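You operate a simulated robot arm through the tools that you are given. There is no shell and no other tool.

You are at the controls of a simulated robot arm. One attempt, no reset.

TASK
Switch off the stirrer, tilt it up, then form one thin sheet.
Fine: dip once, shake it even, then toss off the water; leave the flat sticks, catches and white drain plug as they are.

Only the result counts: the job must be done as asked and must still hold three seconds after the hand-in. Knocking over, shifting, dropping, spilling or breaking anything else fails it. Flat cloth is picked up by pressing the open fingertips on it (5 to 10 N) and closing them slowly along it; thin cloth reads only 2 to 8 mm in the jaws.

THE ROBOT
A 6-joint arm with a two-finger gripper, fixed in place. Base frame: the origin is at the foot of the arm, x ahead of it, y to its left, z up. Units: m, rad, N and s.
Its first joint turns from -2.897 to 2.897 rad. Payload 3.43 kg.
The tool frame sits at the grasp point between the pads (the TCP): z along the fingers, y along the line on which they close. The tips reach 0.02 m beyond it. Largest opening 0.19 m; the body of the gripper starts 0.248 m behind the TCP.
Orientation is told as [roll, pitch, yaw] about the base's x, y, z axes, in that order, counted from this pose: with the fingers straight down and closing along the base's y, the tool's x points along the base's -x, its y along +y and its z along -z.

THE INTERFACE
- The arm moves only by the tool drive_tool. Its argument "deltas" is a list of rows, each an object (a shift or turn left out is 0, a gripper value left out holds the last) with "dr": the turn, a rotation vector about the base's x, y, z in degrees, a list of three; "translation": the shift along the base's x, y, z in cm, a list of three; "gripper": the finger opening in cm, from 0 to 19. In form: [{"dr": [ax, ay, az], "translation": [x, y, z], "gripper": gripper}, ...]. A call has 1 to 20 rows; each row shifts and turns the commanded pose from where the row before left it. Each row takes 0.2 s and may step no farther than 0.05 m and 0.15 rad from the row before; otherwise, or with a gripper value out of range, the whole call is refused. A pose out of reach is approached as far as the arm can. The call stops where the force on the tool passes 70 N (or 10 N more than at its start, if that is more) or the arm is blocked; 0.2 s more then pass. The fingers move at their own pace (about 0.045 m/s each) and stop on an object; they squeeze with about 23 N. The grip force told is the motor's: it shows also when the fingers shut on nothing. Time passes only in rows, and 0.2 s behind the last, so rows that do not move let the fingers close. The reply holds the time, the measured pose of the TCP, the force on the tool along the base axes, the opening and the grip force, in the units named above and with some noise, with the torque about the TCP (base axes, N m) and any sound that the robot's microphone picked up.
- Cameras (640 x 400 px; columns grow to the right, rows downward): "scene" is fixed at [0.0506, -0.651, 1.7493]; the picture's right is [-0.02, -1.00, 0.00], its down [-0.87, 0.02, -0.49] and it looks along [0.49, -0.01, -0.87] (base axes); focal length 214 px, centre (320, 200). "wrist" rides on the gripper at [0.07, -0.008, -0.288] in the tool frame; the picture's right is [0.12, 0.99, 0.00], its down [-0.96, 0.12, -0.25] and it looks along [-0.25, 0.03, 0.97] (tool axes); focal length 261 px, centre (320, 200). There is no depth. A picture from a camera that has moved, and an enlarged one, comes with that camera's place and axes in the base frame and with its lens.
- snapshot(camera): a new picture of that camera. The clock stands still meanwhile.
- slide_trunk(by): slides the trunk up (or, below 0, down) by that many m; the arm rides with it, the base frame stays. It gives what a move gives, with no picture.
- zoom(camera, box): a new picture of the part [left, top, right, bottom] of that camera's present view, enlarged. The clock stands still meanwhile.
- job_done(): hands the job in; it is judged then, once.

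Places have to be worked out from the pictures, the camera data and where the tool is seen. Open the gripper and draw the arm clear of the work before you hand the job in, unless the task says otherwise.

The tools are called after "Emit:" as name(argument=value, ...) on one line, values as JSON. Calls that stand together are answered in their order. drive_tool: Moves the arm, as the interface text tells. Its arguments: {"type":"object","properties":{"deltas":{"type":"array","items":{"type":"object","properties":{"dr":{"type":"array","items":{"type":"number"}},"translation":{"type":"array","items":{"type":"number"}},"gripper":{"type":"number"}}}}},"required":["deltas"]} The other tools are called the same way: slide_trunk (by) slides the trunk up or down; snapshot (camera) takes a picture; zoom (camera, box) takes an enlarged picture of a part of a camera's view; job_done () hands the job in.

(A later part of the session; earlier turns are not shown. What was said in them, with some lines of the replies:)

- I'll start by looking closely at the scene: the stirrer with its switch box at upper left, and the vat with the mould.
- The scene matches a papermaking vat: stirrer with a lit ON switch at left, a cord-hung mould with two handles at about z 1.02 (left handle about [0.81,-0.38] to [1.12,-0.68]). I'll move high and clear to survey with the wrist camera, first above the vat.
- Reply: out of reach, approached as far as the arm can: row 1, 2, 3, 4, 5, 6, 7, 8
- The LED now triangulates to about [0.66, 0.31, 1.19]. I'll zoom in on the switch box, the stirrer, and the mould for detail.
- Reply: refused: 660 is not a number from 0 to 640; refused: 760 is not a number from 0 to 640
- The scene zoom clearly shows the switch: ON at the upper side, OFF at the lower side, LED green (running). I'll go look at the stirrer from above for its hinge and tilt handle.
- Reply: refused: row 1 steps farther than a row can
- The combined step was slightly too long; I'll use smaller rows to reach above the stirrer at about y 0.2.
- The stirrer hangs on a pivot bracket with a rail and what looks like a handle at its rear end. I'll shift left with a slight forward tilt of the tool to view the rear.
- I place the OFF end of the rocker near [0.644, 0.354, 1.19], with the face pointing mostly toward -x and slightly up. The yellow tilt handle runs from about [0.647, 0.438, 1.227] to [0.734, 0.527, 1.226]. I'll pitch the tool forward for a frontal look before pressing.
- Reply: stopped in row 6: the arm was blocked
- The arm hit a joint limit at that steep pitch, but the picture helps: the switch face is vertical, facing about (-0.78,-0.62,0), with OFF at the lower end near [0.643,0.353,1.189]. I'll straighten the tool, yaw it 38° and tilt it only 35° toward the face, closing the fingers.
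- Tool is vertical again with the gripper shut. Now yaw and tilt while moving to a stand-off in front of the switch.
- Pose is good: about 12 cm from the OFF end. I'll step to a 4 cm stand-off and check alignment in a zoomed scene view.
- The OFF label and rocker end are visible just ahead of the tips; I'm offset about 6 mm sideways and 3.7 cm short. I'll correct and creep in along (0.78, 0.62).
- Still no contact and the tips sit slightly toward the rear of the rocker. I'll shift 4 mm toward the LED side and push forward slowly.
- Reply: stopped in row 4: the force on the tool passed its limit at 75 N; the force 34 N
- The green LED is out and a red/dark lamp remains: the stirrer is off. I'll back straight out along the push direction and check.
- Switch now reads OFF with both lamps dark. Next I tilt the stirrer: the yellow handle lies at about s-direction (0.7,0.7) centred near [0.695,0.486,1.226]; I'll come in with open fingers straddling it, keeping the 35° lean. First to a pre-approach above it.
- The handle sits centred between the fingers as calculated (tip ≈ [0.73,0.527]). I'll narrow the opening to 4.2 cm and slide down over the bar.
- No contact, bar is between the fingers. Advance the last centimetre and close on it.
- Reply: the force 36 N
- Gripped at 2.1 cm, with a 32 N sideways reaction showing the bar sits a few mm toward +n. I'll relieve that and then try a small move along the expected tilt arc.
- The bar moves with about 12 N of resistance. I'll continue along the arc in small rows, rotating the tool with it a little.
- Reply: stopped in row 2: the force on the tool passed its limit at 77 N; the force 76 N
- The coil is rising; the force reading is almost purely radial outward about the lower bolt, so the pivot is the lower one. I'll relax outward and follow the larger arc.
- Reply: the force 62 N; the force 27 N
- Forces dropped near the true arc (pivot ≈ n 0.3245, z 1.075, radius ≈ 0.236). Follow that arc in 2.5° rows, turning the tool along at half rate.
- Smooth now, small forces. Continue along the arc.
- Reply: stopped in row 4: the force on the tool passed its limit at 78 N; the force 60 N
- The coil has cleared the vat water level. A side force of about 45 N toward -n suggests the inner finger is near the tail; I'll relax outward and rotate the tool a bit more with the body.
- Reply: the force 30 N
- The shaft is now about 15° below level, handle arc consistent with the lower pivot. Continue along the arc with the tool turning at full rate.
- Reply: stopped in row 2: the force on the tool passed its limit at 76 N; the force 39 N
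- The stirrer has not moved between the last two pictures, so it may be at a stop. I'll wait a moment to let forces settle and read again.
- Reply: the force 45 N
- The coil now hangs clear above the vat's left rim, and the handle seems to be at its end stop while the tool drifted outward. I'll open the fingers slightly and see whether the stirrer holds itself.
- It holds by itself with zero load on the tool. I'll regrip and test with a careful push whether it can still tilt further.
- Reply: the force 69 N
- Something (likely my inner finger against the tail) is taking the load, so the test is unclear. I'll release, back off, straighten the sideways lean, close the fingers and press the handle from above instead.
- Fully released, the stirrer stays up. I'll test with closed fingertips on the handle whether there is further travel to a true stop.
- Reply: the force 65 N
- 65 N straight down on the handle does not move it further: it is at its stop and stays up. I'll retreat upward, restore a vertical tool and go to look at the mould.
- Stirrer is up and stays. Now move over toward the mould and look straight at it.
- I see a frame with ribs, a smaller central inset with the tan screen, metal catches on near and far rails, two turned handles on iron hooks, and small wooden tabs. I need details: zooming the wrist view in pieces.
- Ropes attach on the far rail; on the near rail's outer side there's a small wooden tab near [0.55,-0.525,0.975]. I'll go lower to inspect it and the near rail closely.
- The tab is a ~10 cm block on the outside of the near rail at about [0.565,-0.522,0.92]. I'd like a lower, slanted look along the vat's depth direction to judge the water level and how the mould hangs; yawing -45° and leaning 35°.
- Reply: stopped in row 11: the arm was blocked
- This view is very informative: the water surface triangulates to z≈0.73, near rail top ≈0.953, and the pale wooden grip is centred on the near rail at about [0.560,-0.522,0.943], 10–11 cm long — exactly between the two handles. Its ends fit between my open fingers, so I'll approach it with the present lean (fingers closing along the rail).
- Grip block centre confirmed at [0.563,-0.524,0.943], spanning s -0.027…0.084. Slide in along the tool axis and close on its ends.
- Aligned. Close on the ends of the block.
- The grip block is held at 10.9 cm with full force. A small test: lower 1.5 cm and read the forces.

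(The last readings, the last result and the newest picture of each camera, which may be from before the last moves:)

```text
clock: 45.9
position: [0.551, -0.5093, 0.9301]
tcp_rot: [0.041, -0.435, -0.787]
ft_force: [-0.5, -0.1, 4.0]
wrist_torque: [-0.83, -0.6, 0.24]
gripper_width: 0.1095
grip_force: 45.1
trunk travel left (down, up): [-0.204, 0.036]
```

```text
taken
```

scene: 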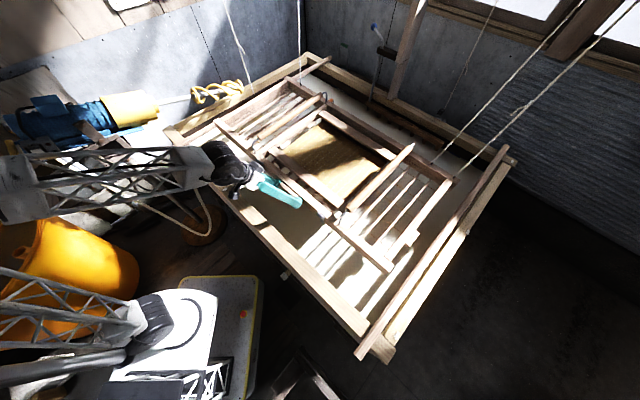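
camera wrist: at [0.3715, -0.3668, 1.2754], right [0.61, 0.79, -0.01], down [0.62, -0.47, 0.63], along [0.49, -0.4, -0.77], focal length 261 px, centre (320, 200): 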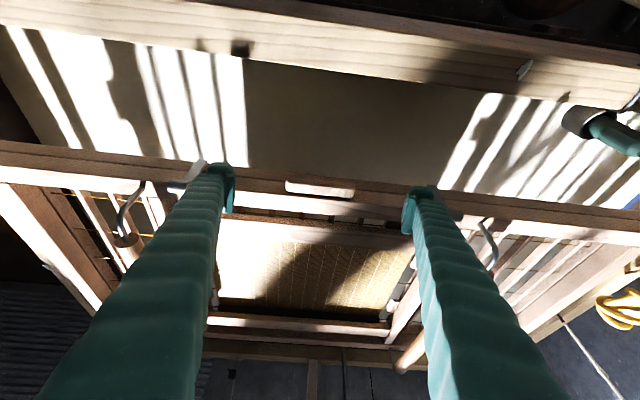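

Soft: 4 N for 1.4 cm, so the mould yields on its cords. Lower 3 cm more and watch force and pictures.

Emit:
drive_tool(deltas=[{"translation": [0, 0, -1]}, {"translation": [0, 0, -1]}, {"translation": [0, 0, -1]}, {}])

Emit:
snapshot(camera="scene")

Emit:
snapshot(camera="wrist")

```text
clock: 46.9
position: [0.5517, -0.508, 0.8985]
tcp_rot: [0.039, -0.435, -0.788]
ft_force: [-0.5, 0.0, 5.7]
wrist_torque: [-0.96, -0.52, -0.11]
gripper_width: 0.1095
grip_force: 45.0
trunk travel left (down, up): [-0.204, 0.036]
```

```text
taken
```

scene: 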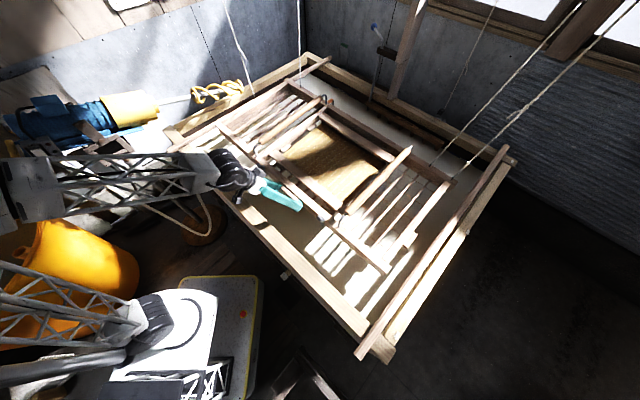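

```text
taken
camera wrist: at [0.4087, -0.3922, 1.1292], right [0.61, 0.79, -0.01], down [0.62, -0.47, 0.63], along [0.49, -0.4, -0.77], focal length 261 px, centre (320, 200)
```

wrist: 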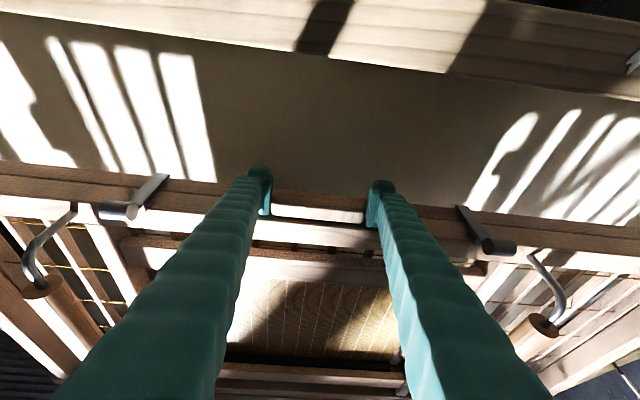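

The mould follows easily: the near side drops while the far rail stays on its cords. I'll check the scene closely to see how the far side behaves.

Emit:
zoom(camera="scene", box=[310, 130, 470, 230])

Emit:
zoom(camera="scene", box=[200, 60, 360, 160])

Emit:
zoom(camera="scene", box=[260, 170, 420, 270])

```text
4.00 times, centred on (390, 180) of scene
camera zoom: at [0.0506, -0.651, 1.7493], right [-0.02, -1.0, 0.0], down [-0.87, 0.02, -0.49], along [0.49, -0.01, -0.87], focal length 858 px, centre (40, 280)
```

zoom: 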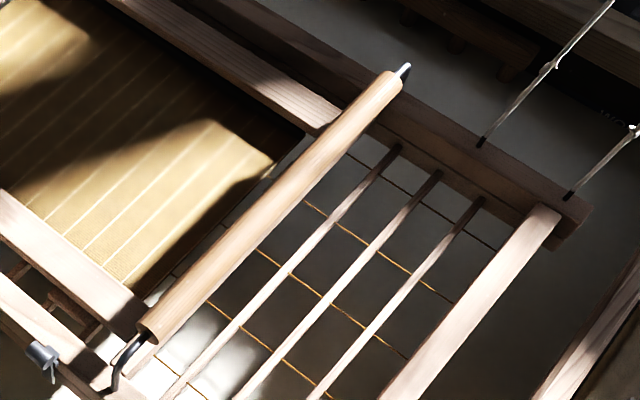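

```text
4.00 times, centred on (280, 110) of scene
camera zoom: at [0.0506, -0.651, 1.7493], right [-0.02, -1.0, 0.0], down [-0.87, 0.02, -0.49], along [0.49, -0.01, -0.87], focal length 858 px, centre (480, 560)
```

zoom: 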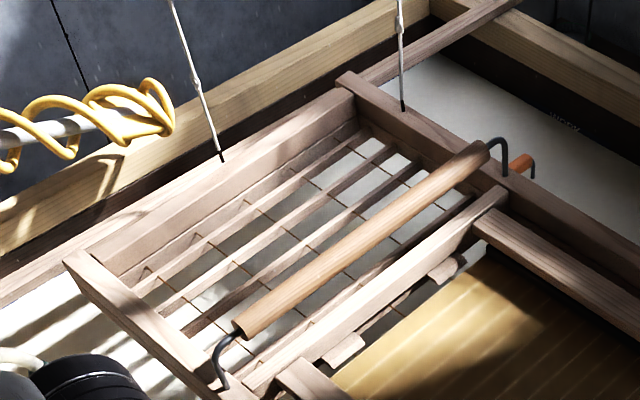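

```text
4.00 times, centred on (340, 220) of scene
camera zoom: at [0.0506, -0.651, 1.7493], right [-0.02, -1.0, 0.0], down [-0.87, 0.02, -0.49], along [0.49, -0.01, -0.87], focal length 858 px, centre (240, 120)
```

zoom: 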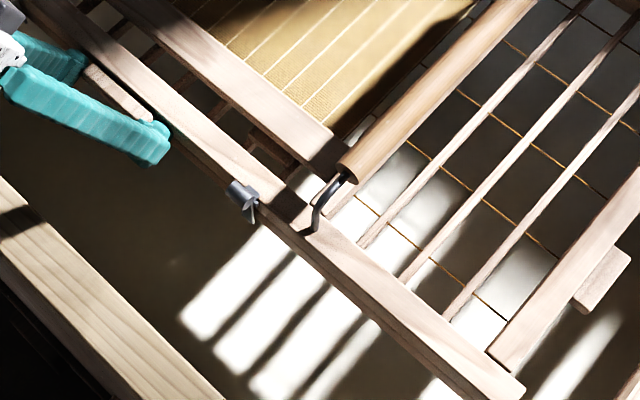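

Far rail sank ~1.4 cm while the near rail sank 4.5 cm, so the cords are springy and need little force. I'll continue the single dip: lower steadily, easing the tool lean toward vertical to keep the wrist clear of the vat rim.

Emit:
drive_tool(deltas=[{"translation": [0.05, -0.05, -1.5], "dr": [1.3, 1.3, 0]}, {"translation": [0.05, -0.05, -1.5], "dr": [1.3, 1.3, 0]}, {"translation": [0.05, -0.05, -1.5], "dr": [1.3, 1.3, 0]}, {"translation": [0.05, -0.05, -1.5], "dr": [1.3, 1.3, 0]}, {"translation": [0.05, -0.05, -1.5], "dr": [1.3, 1.3, 0]}])

Emit:
snapshot(camera="scene")

Emit:
snapshot(camera="wrist")

```text
clock: 48.1
position: [0.5544, -0.5113, 0.8227]
tcp_rot: [0.04, -0.271, -0.787]
ft_force: [-0.5, 1.0, 6.5]
wrist_torque: [-0.5, -1.13, 0.39]
gripper_width: 0.1093
grip_force: 44.9
trunk travel left (down, up): [-0.204, 0.036]
```

```text
taken
```

scene: 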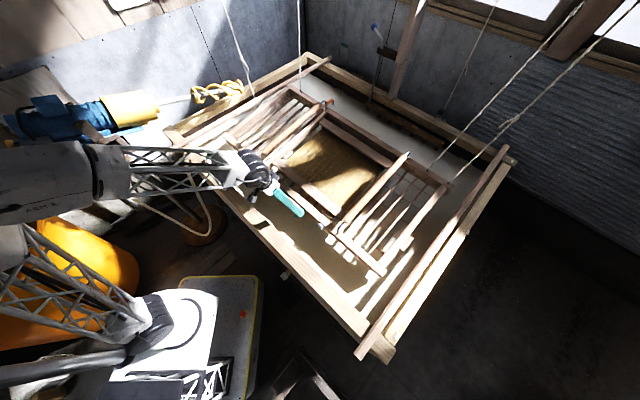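

```text
taken
camera wrist: at [0.4379, -0.4232, 1.0805], right [0.61, 0.79, 0.01], down [0.68, -0.53, 0.5], along [0.4, -0.3, -0.87], focal length 261 px, centre (320, 200)
```

wrist: 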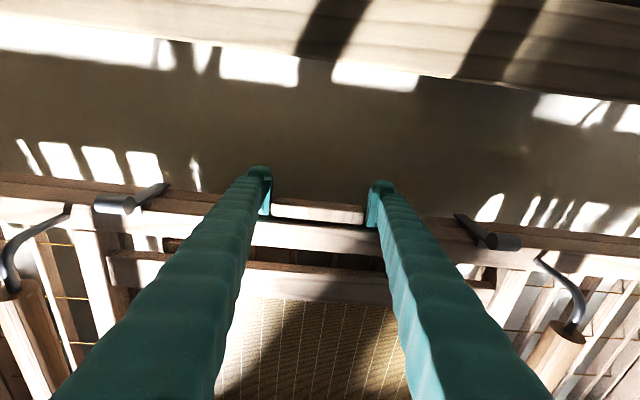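

Only 6.5 N at 12 cm down. Continue lowering into the slurry.

Emit:
drive_tool(deltas=[{"translation": [0.05, -0.05, -1.5], "dr": [1, 1, 0]}, {"translation": [0.05, -0.05, -1.5], "dr": [1, 1, 0]}, {"translation": [0.05, -0.05, -1.5], "dr": [1, 1, 0]}, {"translation": [0.05, -0.05, -1.5], "dr": [1, 1, 0]}])

Emit:
snapshot(camera="scene")

Emit:
snapshot(camera="wrist")

```text
clock: 49.1
position: [0.5566, -0.5136, 0.7643]
tcp_rot: [0.04, -0.175, -0.787]
ft_force: [-0.5, 0.2, 8.8]
wrist_torque: [-0.35, -1.46, 0.39]
gripper_width: 0.1094
grip_force: 44.5
trunk travel left (down, up): [-0.204, 0.036]
```

```text
taken
```

scene: 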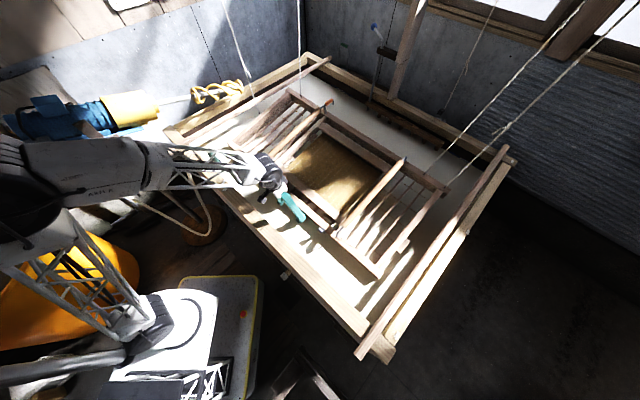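

```text
taken
camera wrist: at [0.4587, -0.4441, 1.0341], right [0.61, 0.79, 0.02], down [0.71, -0.57, 0.41], along [0.34, -0.24, -0.91], focal length 261 px, centre (320, 200)
```

wrist: 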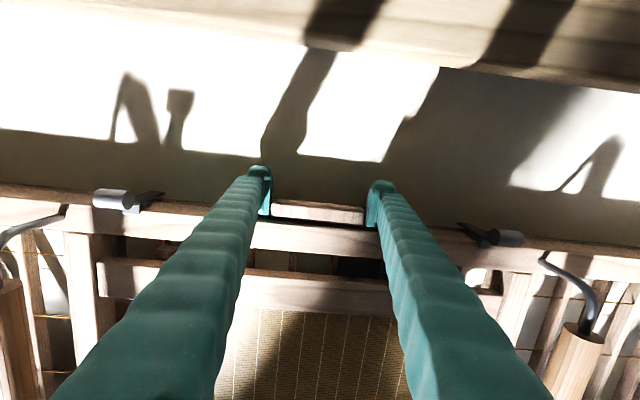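

Emit:
zoom(camera="scene", box=[220, 80, 460, 230])

Emit:
zoom(camera="scene", box=[280, 160, 440, 300])

Emit:
zoom(camera="wrist", box=[0, 150, 240, 300])

```text
2.67 times, centred on (340, 155) of scene
camera zoom: at [0.0506, -0.651, 1.7493], right [-0.02, -1.0, 0.0], down [-0.87, 0.02, -0.49], along [0.49, -0.01, -0.87], focal length 572 px, centre (267, 320)
```

zoom: 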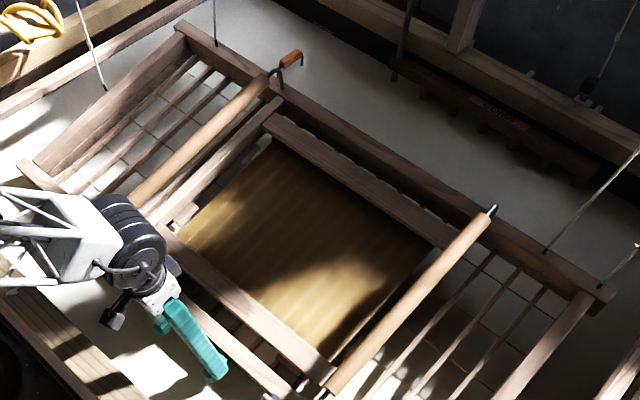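

```text
2.86 times, centred on (360, 230) of scene
camera zoom: at [0.0506, -0.651, 1.7493], right [-0.02, -1.0, 0.0], down [-0.87, 0.02, -0.49], along [0.49, -0.01, -0.87], focal length 613 px, centre (206, 114)
```

zoom: 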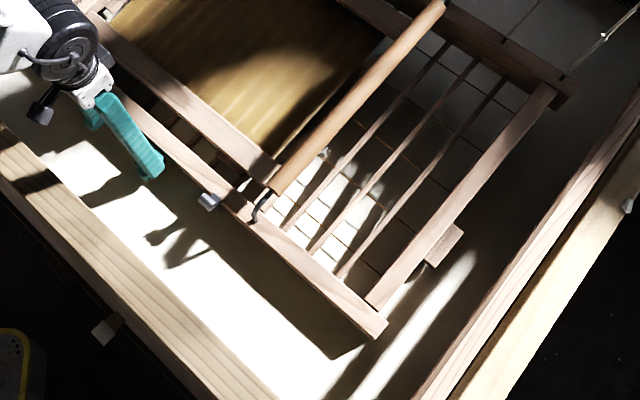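

```text
2.67 times, centred on (120, 225) of wrist
camera zoom: at [0.4587, -0.4441, 1.0341], right [0.61, 0.79, 0.02], down [0.71, -0.57, 0.41], along [0.34, -0.24, -0.91], focal length 695 px, centre (853, 133)
```

zoom: 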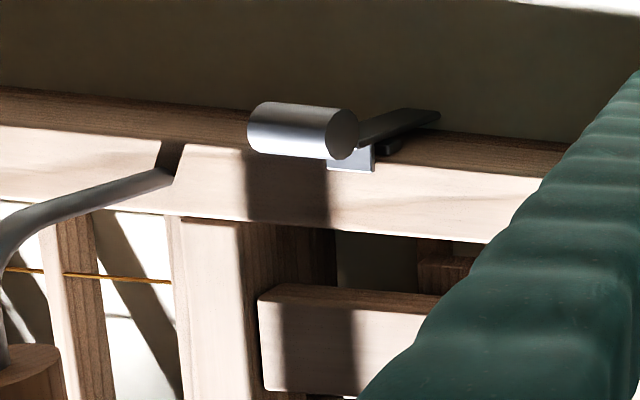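

The mould is still just above the slurry (far rail has sunk 7.5 cm, near rail 18 cm, ~11° near-edge-down). I'll complete the dip now, near edge first, to about z 0.62 so that the screen goes under.

Emit:
drive_tool(deltas=[{"translation": [0.1, -0.1, -1.6], "dr": [0.5, 0.5, 0]}, {"translation": [0.1, -0.1, -1.6], "dr": [0.5, 0.5, 0]}, {"translation": [0.1, -0.1, -1.6], "dr": [0.5, 0.5, 0]}, {"translation": [0.1, -0.1, -1.6], "dr": [0.5, 0.5, 0]}, {"translation": [0.1, -0.1, -1.6], "dr": [0.5, 0.5, 0]}, {"translation": [0.1, -0.1, -1.6]}, {"translation": [0.1, -0.1, -1.6]}, {"translation": [0.1, -0.1, -1.6]}])

Emit:
zoom(camera="scene", box=[220, 80, 460, 280])

Emit:
snapshot(camera="wrist")

```text
clock: 50.8
position: [0.5675, -0.5242, 0.6601]
tcp_rot: [0.038, -0.128, -0.787]
ft_force: [-0.8, 2.5, 38.5]
wrist_torque: [-0.77, -1.03, 0.07]
gripper_width: 0.1122
grip_force: 44.9
trunk travel left (down, up): [-0.204, 0.036]
stopped in row 8: the force on the tool passed its limit at 145 N (the readings are from after the stop); the commanded pose is now the measured one
```

```text
2.00 times, centred on (340, 180) of scene
camera zoom: at [0.0506, -0.651, 1.7493], right [-0.02, -1.0, 0.0], down [-0.87, 0.02, -0.49], along [0.49, -0.01, -0.87], focal length 429 px, centre (280, 240)
```

zoom: 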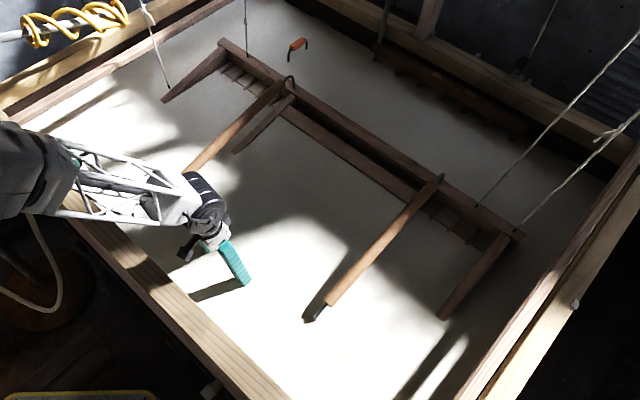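

```text
taken
camera wrist: at [0.4786, -0.4628, 0.9365], right [0.62, 0.79, 0.02], down [0.73, -0.58, 0.37], along [0.31, -0.21, -0.93], focal length 261 px, centre (320, 200)
```

wrist: 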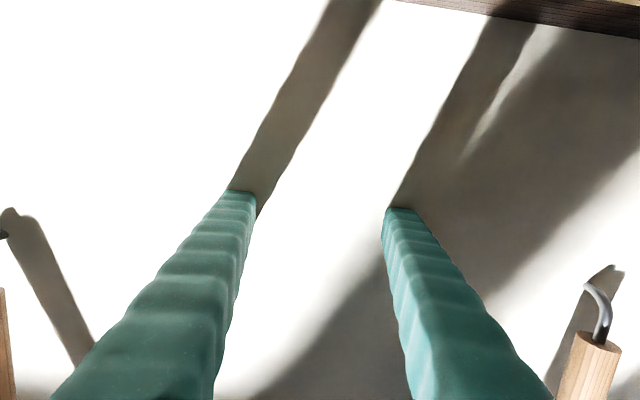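

The screen is fully under and the lower frame touched the vat floor. Now raise it steadily back toward level, checking the grip midway.

Emit:
drive_tool(deltas=[{"translation": [-0.05, 0.05, 1.5]}, {"translation": [-0.1, 0.1, 2]}, {"translation": [-0.1, 0.1, 2]}, {"translation": [-0.1, 0.1, 2]}, {"translation": [-0.1, 0.1, 2]}, {"translation": [-0.1, 0.1, 2]}, {"translation": [-0.1, 0.1, 2]}])

Emit:
snapshot(camera="wrist")

Emit:
zoom(camera="scene", box=[220, 80, 460, 280])

```text
clock: 52.4
position: [0.5598, -0.5151, 0.7905]
tcp_rot: [0.039, -0.121, -0.787]
ft_force: [-0.3, 0.3, 3.0]
wrist_torque: [0.14, 0.44, -0.33]
gripper_width: 0.1122
grip_force: 44.9
trunk travel left (down, up): [-0.204, 0.036]
```

```text
taken
camera wrist: at [0.4735, -0.4559, 1.0684], right [0.62, 0.79, 0.02], down [0.73, -0.58, 0.37], along [0.3, -0.21, -0.93], focal length 261 px, centre (320, 200)
```

wrist: 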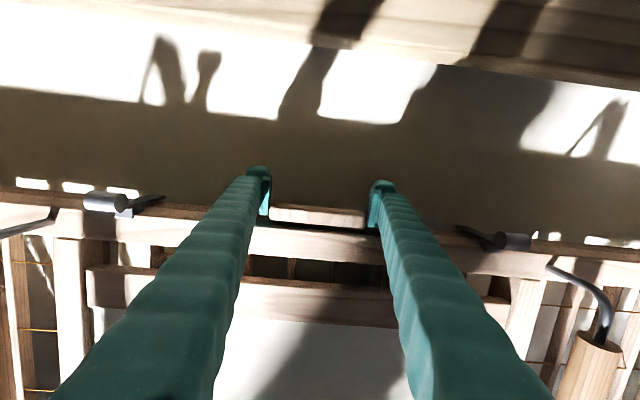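

```text
2.00 times, centred on (340, 180) of scene
camera zoom: at [0.0506, -0.651, 1.7493], right [-0.02, -1.0, 0.0], down [-0.87, 0.02, -0.49], along [0.49, -0.01, -0.87], focal length 429 px, centre (280, 240)
```

zoom: 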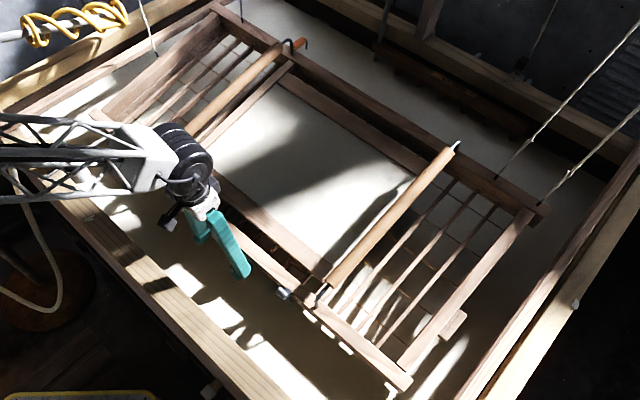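

The screen now carries a white layer of pulp, grip is intact and the load is tiny. Raise on to near the level position and check level.

Emit:
drive_tool(deltas=[{"translation": [-0.1, 0.1, 2]}, {"translation": [-0.1, 0.1, 2]}, {"translation": [-0.1, 0.1, 2]}, {"translation": [-0.1, 0.1, 2]}, {"translation": [-0.1, 0.1, 2]}, {"translation": [-0.1, 0.1, 2]}, {"translation": [0, 0, 1.5]}])

Emit:
snapshot(camera="wrist")

Emit:
zoom(camera="scene", box=[220, 80, 460, 280])

```text
clock: 54.0
position: [0.5567, -0.5093, 0.9265]
tcp_rot: [0.04, -0.121, -0.788]
ft_force: [-0.5, -0.3, -1.2]
wrist_torque: [0.61, 0.28, -0.15]
gripper_width: 0.1118
grip_force: 45.3
trunk travel left (down, up): [-0.204, 0.036]
```

```text
taken
camera wrist: at [0.4673, -0.4501, 1.2034], right [0.62, 0.79, 0.02], down [0.73, -0.58, 0.37], along [0.3, -0.21, -0.93], focal length 261 px, centre (320, 200)
```

wrist: 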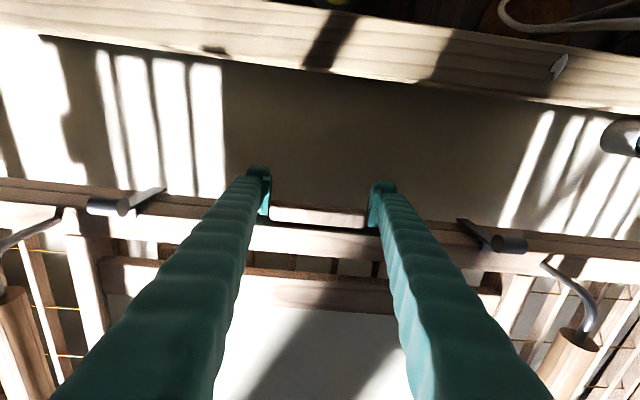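

```text
2.00 times, centred on (340, 180) of scene
camera zoom: at [0.0506, -0.651, 1.7493], right [-0.02, -1.0, 0.0], down [-0.87, 0.02, -0.49], along [0.49, -0.01, -0.87], focal length 429 px, centre (280, 240)
```

zoom: 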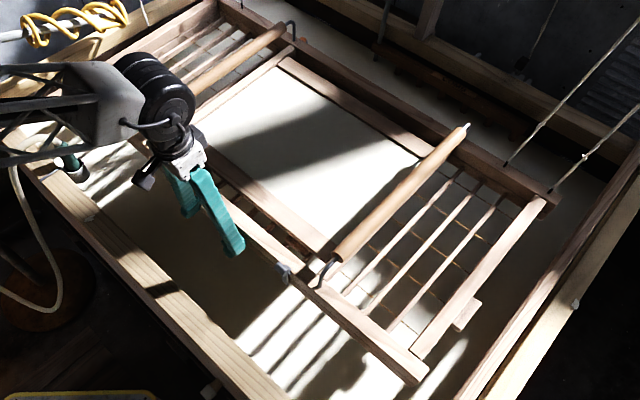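

Level within about a centimetre and nearly weightless. Raise the last bit and shake gently: three fore-and-aft cycles and one sideways cycle.

Emit:
drive_tool(deltas=[{"translation": [0, 0, 1.5]}, {"translation": [1.3, -1.3, 0]}, {"translation": [-1.3, 1.3, 0]}, {"translation": [-1.3, 1.3, 0]}, {"translation": [1.3, -1.3, 0]}, {"translation": [1.3, -1.3, 0]}, {"translation": [-1.3, 1.3, 0]}, {"translation": [-1.3, 1.3, 0]}, {"translation": [1.3, -1.3, 0]}, {"translation": [1.3, -1.3, 0]}, {"translation": [-1.3, 1.3, 0]}, {"translation": [-1.3, 1.3, 0]}, {"translation": [1.3, -1.3, 0]}, {"translation": [0.8, 0.8, 0]}, {"translation": [-0.8, -0.8, 0]}, {"translation": [-0.8, -0.8, 0]}, {"translation": [0.8, 0.8, 0]}])

Emit:
snapshot(camera="wrist")

Emit:
zoom(camera="scene", box=[220, 80, 460, 280])

Emit:
zoom(camera="scene", box=[260, 110, 400, 198])

```text
clock: 57.6
position: [0.5559, -0.5096, 0.9408]
tcp_rot: [0.038, -0.122, -0.787]
ft_force: [0.3, -0.4, -1.6]
wrist_torque: [0.58, -0.09, 0.56]
gripper_width: 0.1113
grip_force: 45.2
trunk travel left (down, up): [-0.204, 0.036]
```

```text
taken
camera wrist: at [0.4673, -0.4492, 1.2183], right [0.62, 0.79, 0.02], down [0.73, -0.58, 0.37], along [0.3, -0.21, -0.93], focal length 261 px, centre (320, 200)
```

wrist: 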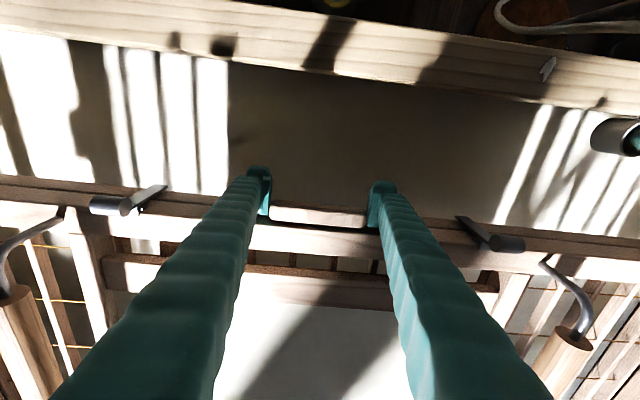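

```text
2.00 times, centred on (340, 180) of scene
camera zoom: at [0.0506, -0.651, 1.7493], right [-0.02, -1.0, 0.0], down [-0.87, 0.02, -0.49], along [0.49, -0.01, -0.87], focal length 429 px, centre (280, 240)
```

zoom: 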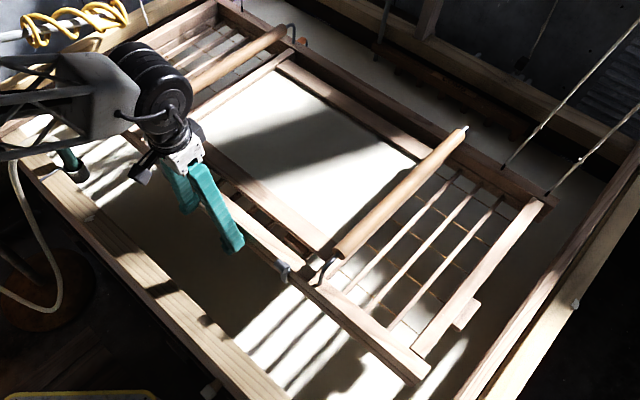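

```text
4.55 times, centred on (330, 154) of scene
camera zoom: at [0.0506, -0.651, 1.7493], right [-0.02, -1.0, 0.0], down [-0.87, 0.02, -0.49], along [0.49, -0.01, -0.87], focal length 975 px, centre (274, 409)
```

zoom: 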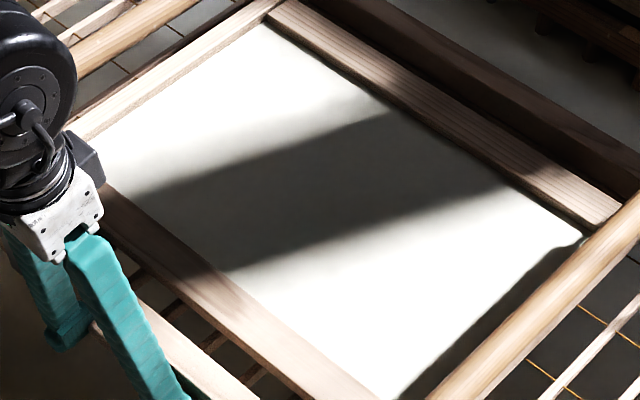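

The pulp layer looks even. Two more slightly larger shakes, then the toss: swing the near edge up about 20 cm quickly with a forward flick so the water runs off the far edge.

Emit:
drive_tool(deltas=[{"translation": [1.6, -1.6, 0]}, {"translation": [-1.6, 1.6, 0]}, {"translation": [-1.6, 1.6, 0]}, {"translation": [1.6, -1.6, 0]}, {"translation": [1.6, -1.6, 0]}, {"translation": [-1.6, 1.6, 0]}, {"translation": [-1.6, 1.6, 0]}, {"translation": [1.6, -1.6, 0]}, {}, {"translation": [0.2, -0.2, 4], "dr": [2, 2, 0]}, {"translation": [0.2, -0.2, 4.2], "dr": [2, 2, 0]}, {"translation": [0.2, -0.2, 4.2], "dr": [2, 2, 0]}, {"translation": [0.3, -0.3, 4.2], "dr": [2, 2, 0]}, {"translation": [0.3, -0.3, 4], "dr": [2, 2, 0]}, {"translation": [2, -2, 0.5]}, {"translation": [-2, 2, 0]}, {}])

Emit:
zoom(camera="scene", box=[220, 80, 460, 280])

Emit:
snapshot(camera="wrist")

```text
clock: 61.2
position: [0.566, -0.5243, 1.154]
tcp_rot: [0.038, 0.123, -0.787]
ft_force: [-0.7, 0.5, 0.3]
wrist_torque: [-0.04, -0.06, 0.01]
gripper_width: 0.0902
grip_force: 0.1
trunk travel left (down, up): [-0.204, 0.036]
```

```text
2.00 times, centred on (340, 180) of scene
camera zoom: at [0.0506, -0.651, 1.7493], right [-0.02, -1.0, 0.0], down [-0.87, 0.02, -0.49], along [0.49, -0.01, -0.87], focal length 429 px, centre (280, 240)
```

zoom: 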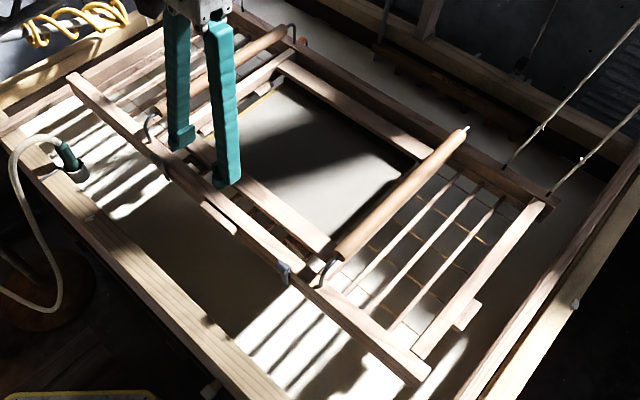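

```text
taken
camera wrist: at [0.5277, -0.5141, 1.4475], right [0.62, 0.78, 0.05], down [0.77, -0.62, 0.13], along [0.13, -0.04, -0.99], focal length 261 px, centre (320, 200)
```

wrist: 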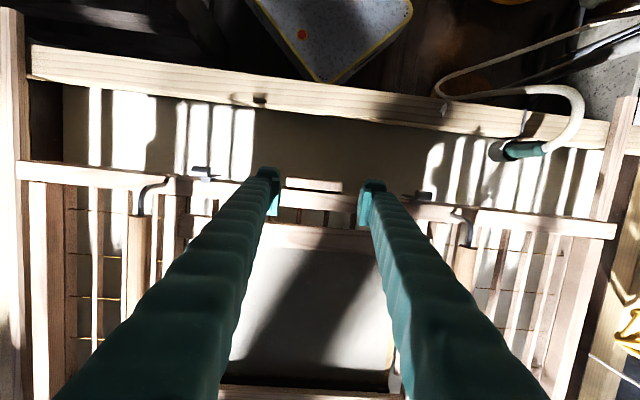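

The block slipped out of the fingers during the upswing; the mould hangs level on its cords again. Let me look closely at the sheet and the mould.

Emit:
zoom(camera="scene", box=[260, 110, 400, 198])

Emit:
zoom(camera="wrist", box=[220, 160, 420, 400])

Emit:
snapshot(camera="scene")

```text
4.55 times, centred on (330, 154) of scene
camera zoom: at [0.0506, -0.651, 1.7493], right [-0.02, -1.0, 0.0], down [-0.87, 0.02, -0.49], along [0.49, -0.01, -0.87], focal length 975 px, centre (274, 409)
```

zoom: 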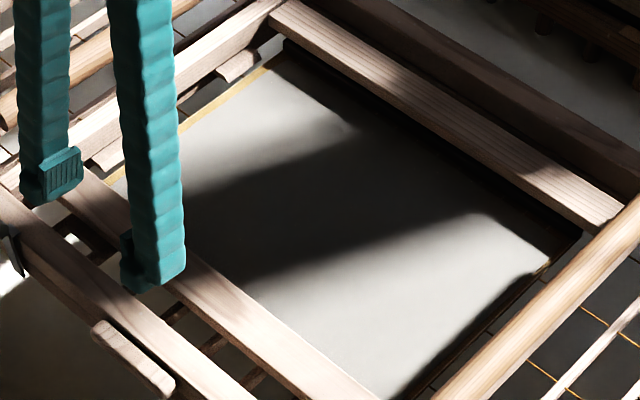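

```text
1.67 times, centred on (320, 280) of wrist
camera zoom: at [0.5277, -0.5141, 1.4475], right [0.62, 0.78, 0.05], down [0.77, -0.62, 0.13], along [0.13, -0.04, -0.99], focal length 434 px, centre (320, 67)
```

zoom: 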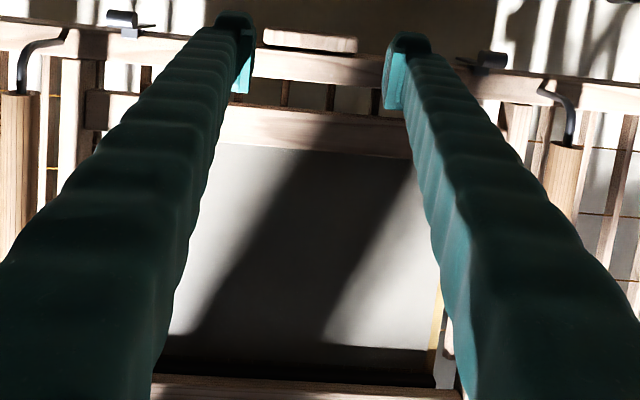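

```text
taken
```

scene: 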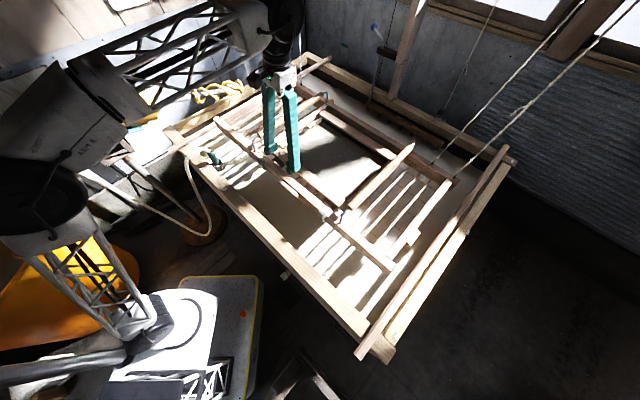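

The pool that had filled the deckle to its bars is gone and a thin grey-white sheet lies on the screen with bare margins. I'll take close-ups to be sure about remaining water and evenness.

Emit:
zoom(camera="scene", box=[300, 120, 380, 170])

Emit:
zoom(camera="scene", box=[310, 150, 390, 200])

Emit:
zoom(camera="wrist", box=[250, 220, 410, 320])

Emit:
zoom(camera="wrist", box=[220, 300, 420, 400])

```text
8.00 times, centred on (340, 145) of scene
camera zoom: at [0.0506, -0.651, 1.7493], right [-0.02, -1.0, 0.0], down [-0.87, 0.02, -0.49], along [0.49, -0.01, -0.87], focal length 1716 px, centre (160, 640)
```

zoom: 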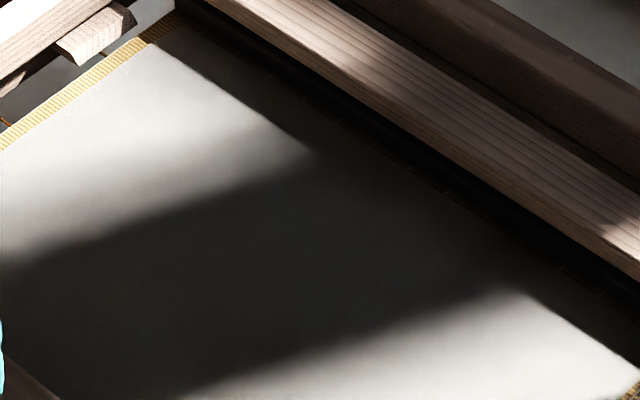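

```text
8.00 times, centred on (350, 175) of scene
camera zoom: at [0.0506, -0.651, 1.7493], right [-0.02, -1.0, 0.0], down [-0.87, 0.02, -0.49], along [0.49, -0.01, -0.87], focal length 1716 px, centre (80, 400)
```

zoom: 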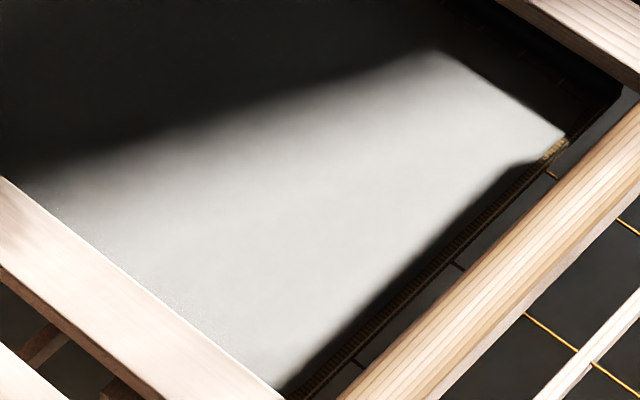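

```text
4.00 times, centred on (330, 270) of wrist
camera zoom: at [0.5277, -0.5141, 1.4475], right [0.62, 0.78, 0.05], down [0.77, -0.62, 0.13], along [0.13, -0.04, -0.99], focal length 1043 px, centre (280, -80)
```

zoom: 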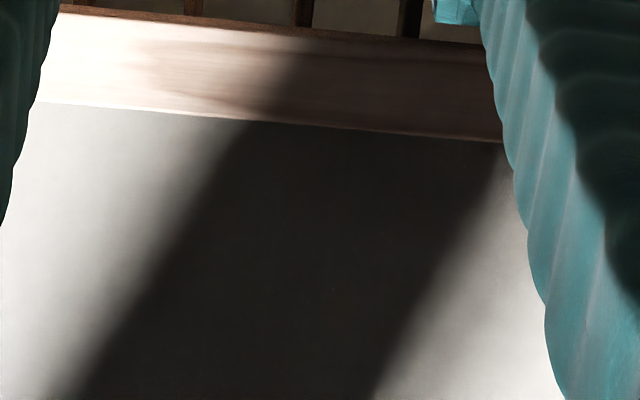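

```text
3.20 times, centred on (320, 350) of wrist
camera zoom: at [0.5277, -0.5141, 1.4475], right [0.62, 0.78, 0.05], down [0.77, -0.62, 0.13], along [0.13, -0.04, -0.99], focal length 834 px, centre (320, -280)
```

zoom: 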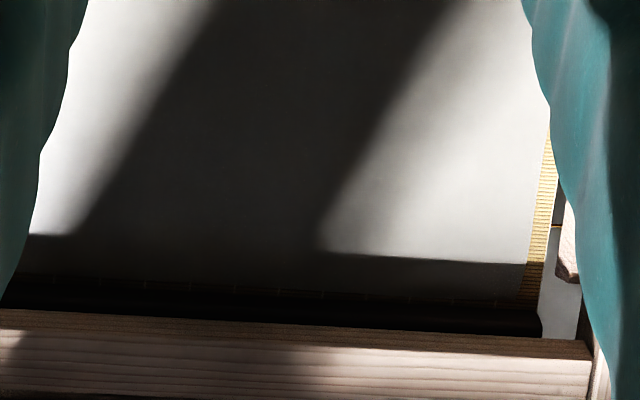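

The sheet is uniform with no standing water: the pool left with the toss, and the mould has settled level again. I'll open the gripper and withdraw the arm clear of the vat.

Emit:
drive_tool(deltas=[{"translation": [-1.5, 1.5, 2], "gripper": 12}, {"translation": [-2, 2, 2]}, {"translation": [-2, 3, 2]}, {"translation": [-2, 4, 1]}, {"translation": [-2, 4, 1]}, {"translation": [-1, 4.5, 0]}, {"translation": [0, 4.5, 0]}, {"translation": [0, 4.5, 0]}, {"translation": [0, 4.5, 0]}, {"translation": [0, 4.5, 0], "gripper": 19}, {}, {}, {}])

Emit:
snapshot(camera="scene")

Emit:
snapshot(camera="wrist")

Emit:
zoom(camera="scene", box=[220, 80, 460, 280])

Emit:
zoom(camera="scene", box=[0, 50, 290, 231])

```text
clock: 64.0
position: [0.4605, -0.152, 1.2338]
tcp_rot: [0.04, 0.125, -0.786]
ft_force: [0.0, 0.4, 1.3]
wrist_torque: [0.01, 0.0, 0.0]
gripper_width: 0.1899
grip_force: 0.0
trunk travel left (down, up): [-0.204, 0.036]
```

```text
taken
```

scene: 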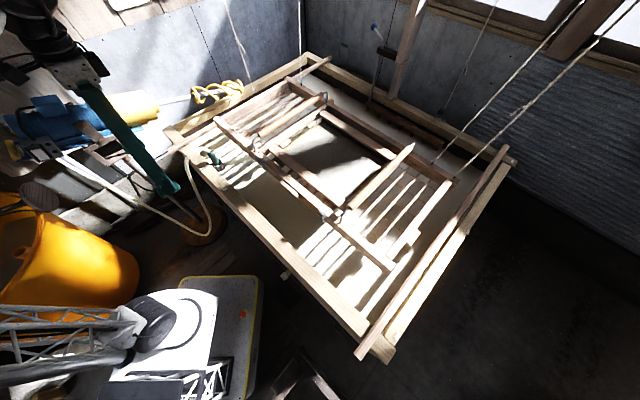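

```text
taken
camera wrist: at [0.4226, -0.1436, 1.5278], right [0.62, 0.78, 0.05], down [0.77, -0.62, 0.13], along [0.13, -0.04, -0.99], focal length 261 px, centre (320, 200)
```

wrist: 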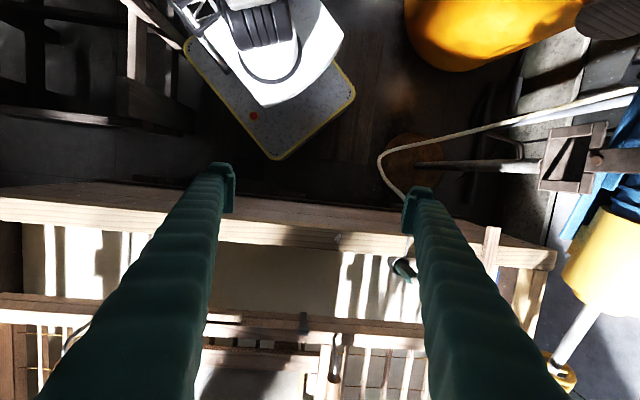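

```text
2.00 times, centred on (340, 180) of scene
camera zoom: at [0.0506, -0.651, 1.7493], right [-0.02, -1.0, 0.0], down [-0.87, 0.02, -0.49], along [0.49, -0.01, -0.87], focal length 429 px, centre (280, 240)
```

zoom: 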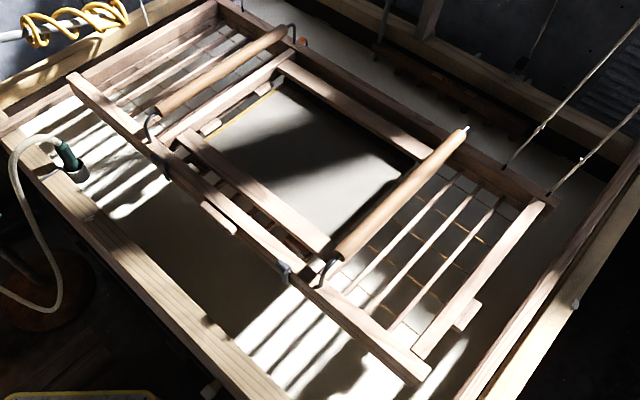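

```text
2.21 times, centred on (145, 140) of scene
camera zoom: at [0.0506, -0.651, 1.7493], right [-0.02, -1.0, 0.0], down [-0.87, 0.02, -0.49], along [0.49, -0.01, -0.87], focal length 473 px, centre (706, 331)
```

zoom: 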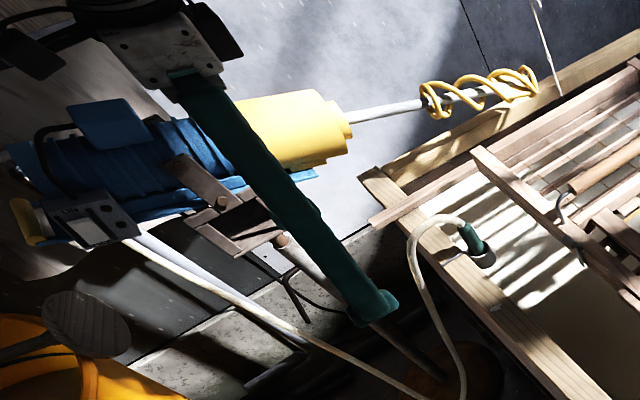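

Final state: switch off with lamps dark, and the stirrer is tilted up and holding. One thin even sheet is on the screen, and the mould hangs level as at the start. Flat sticks, catches and white plug look untouched, and the gripper is open and clear. I'm handing the job in.

Emit:
job_done()

```text
The job is handed in.
```

The job is handed in: the stirrer is off and tilted up, and one thin, even sheet lies on the screen. I don't know the verdict yet.

- **Stirrer:** The switch was pressed to OFF and both lamps went dark. I pushed the handle down until it reached its stop. It held there on its own, with the coil clear of the slurry.
- **Sheet:** I dipped the mould once, near edge first, then lifted it level. I shook it five times fore and aft and once sideways.
- **Vat floor:** At the bottom of the dip the mould met what I took to be the vat floor, with a brief 145 N spike. I saw no damage afterwards.
- **Toss:** The grip slipped off the wooden block at some point during the toss, and the mould swung back to hang level on its cords. I couldn't tell how far the near edge had risen by then. The standing water was gone right after, so I believe the toss worked, but I did not repeat it to be sure.
- **Left as they were:** The flat sticks, catches and white drain plug look unchanged from the start. The gripper was open and clear of the work when I handed in.
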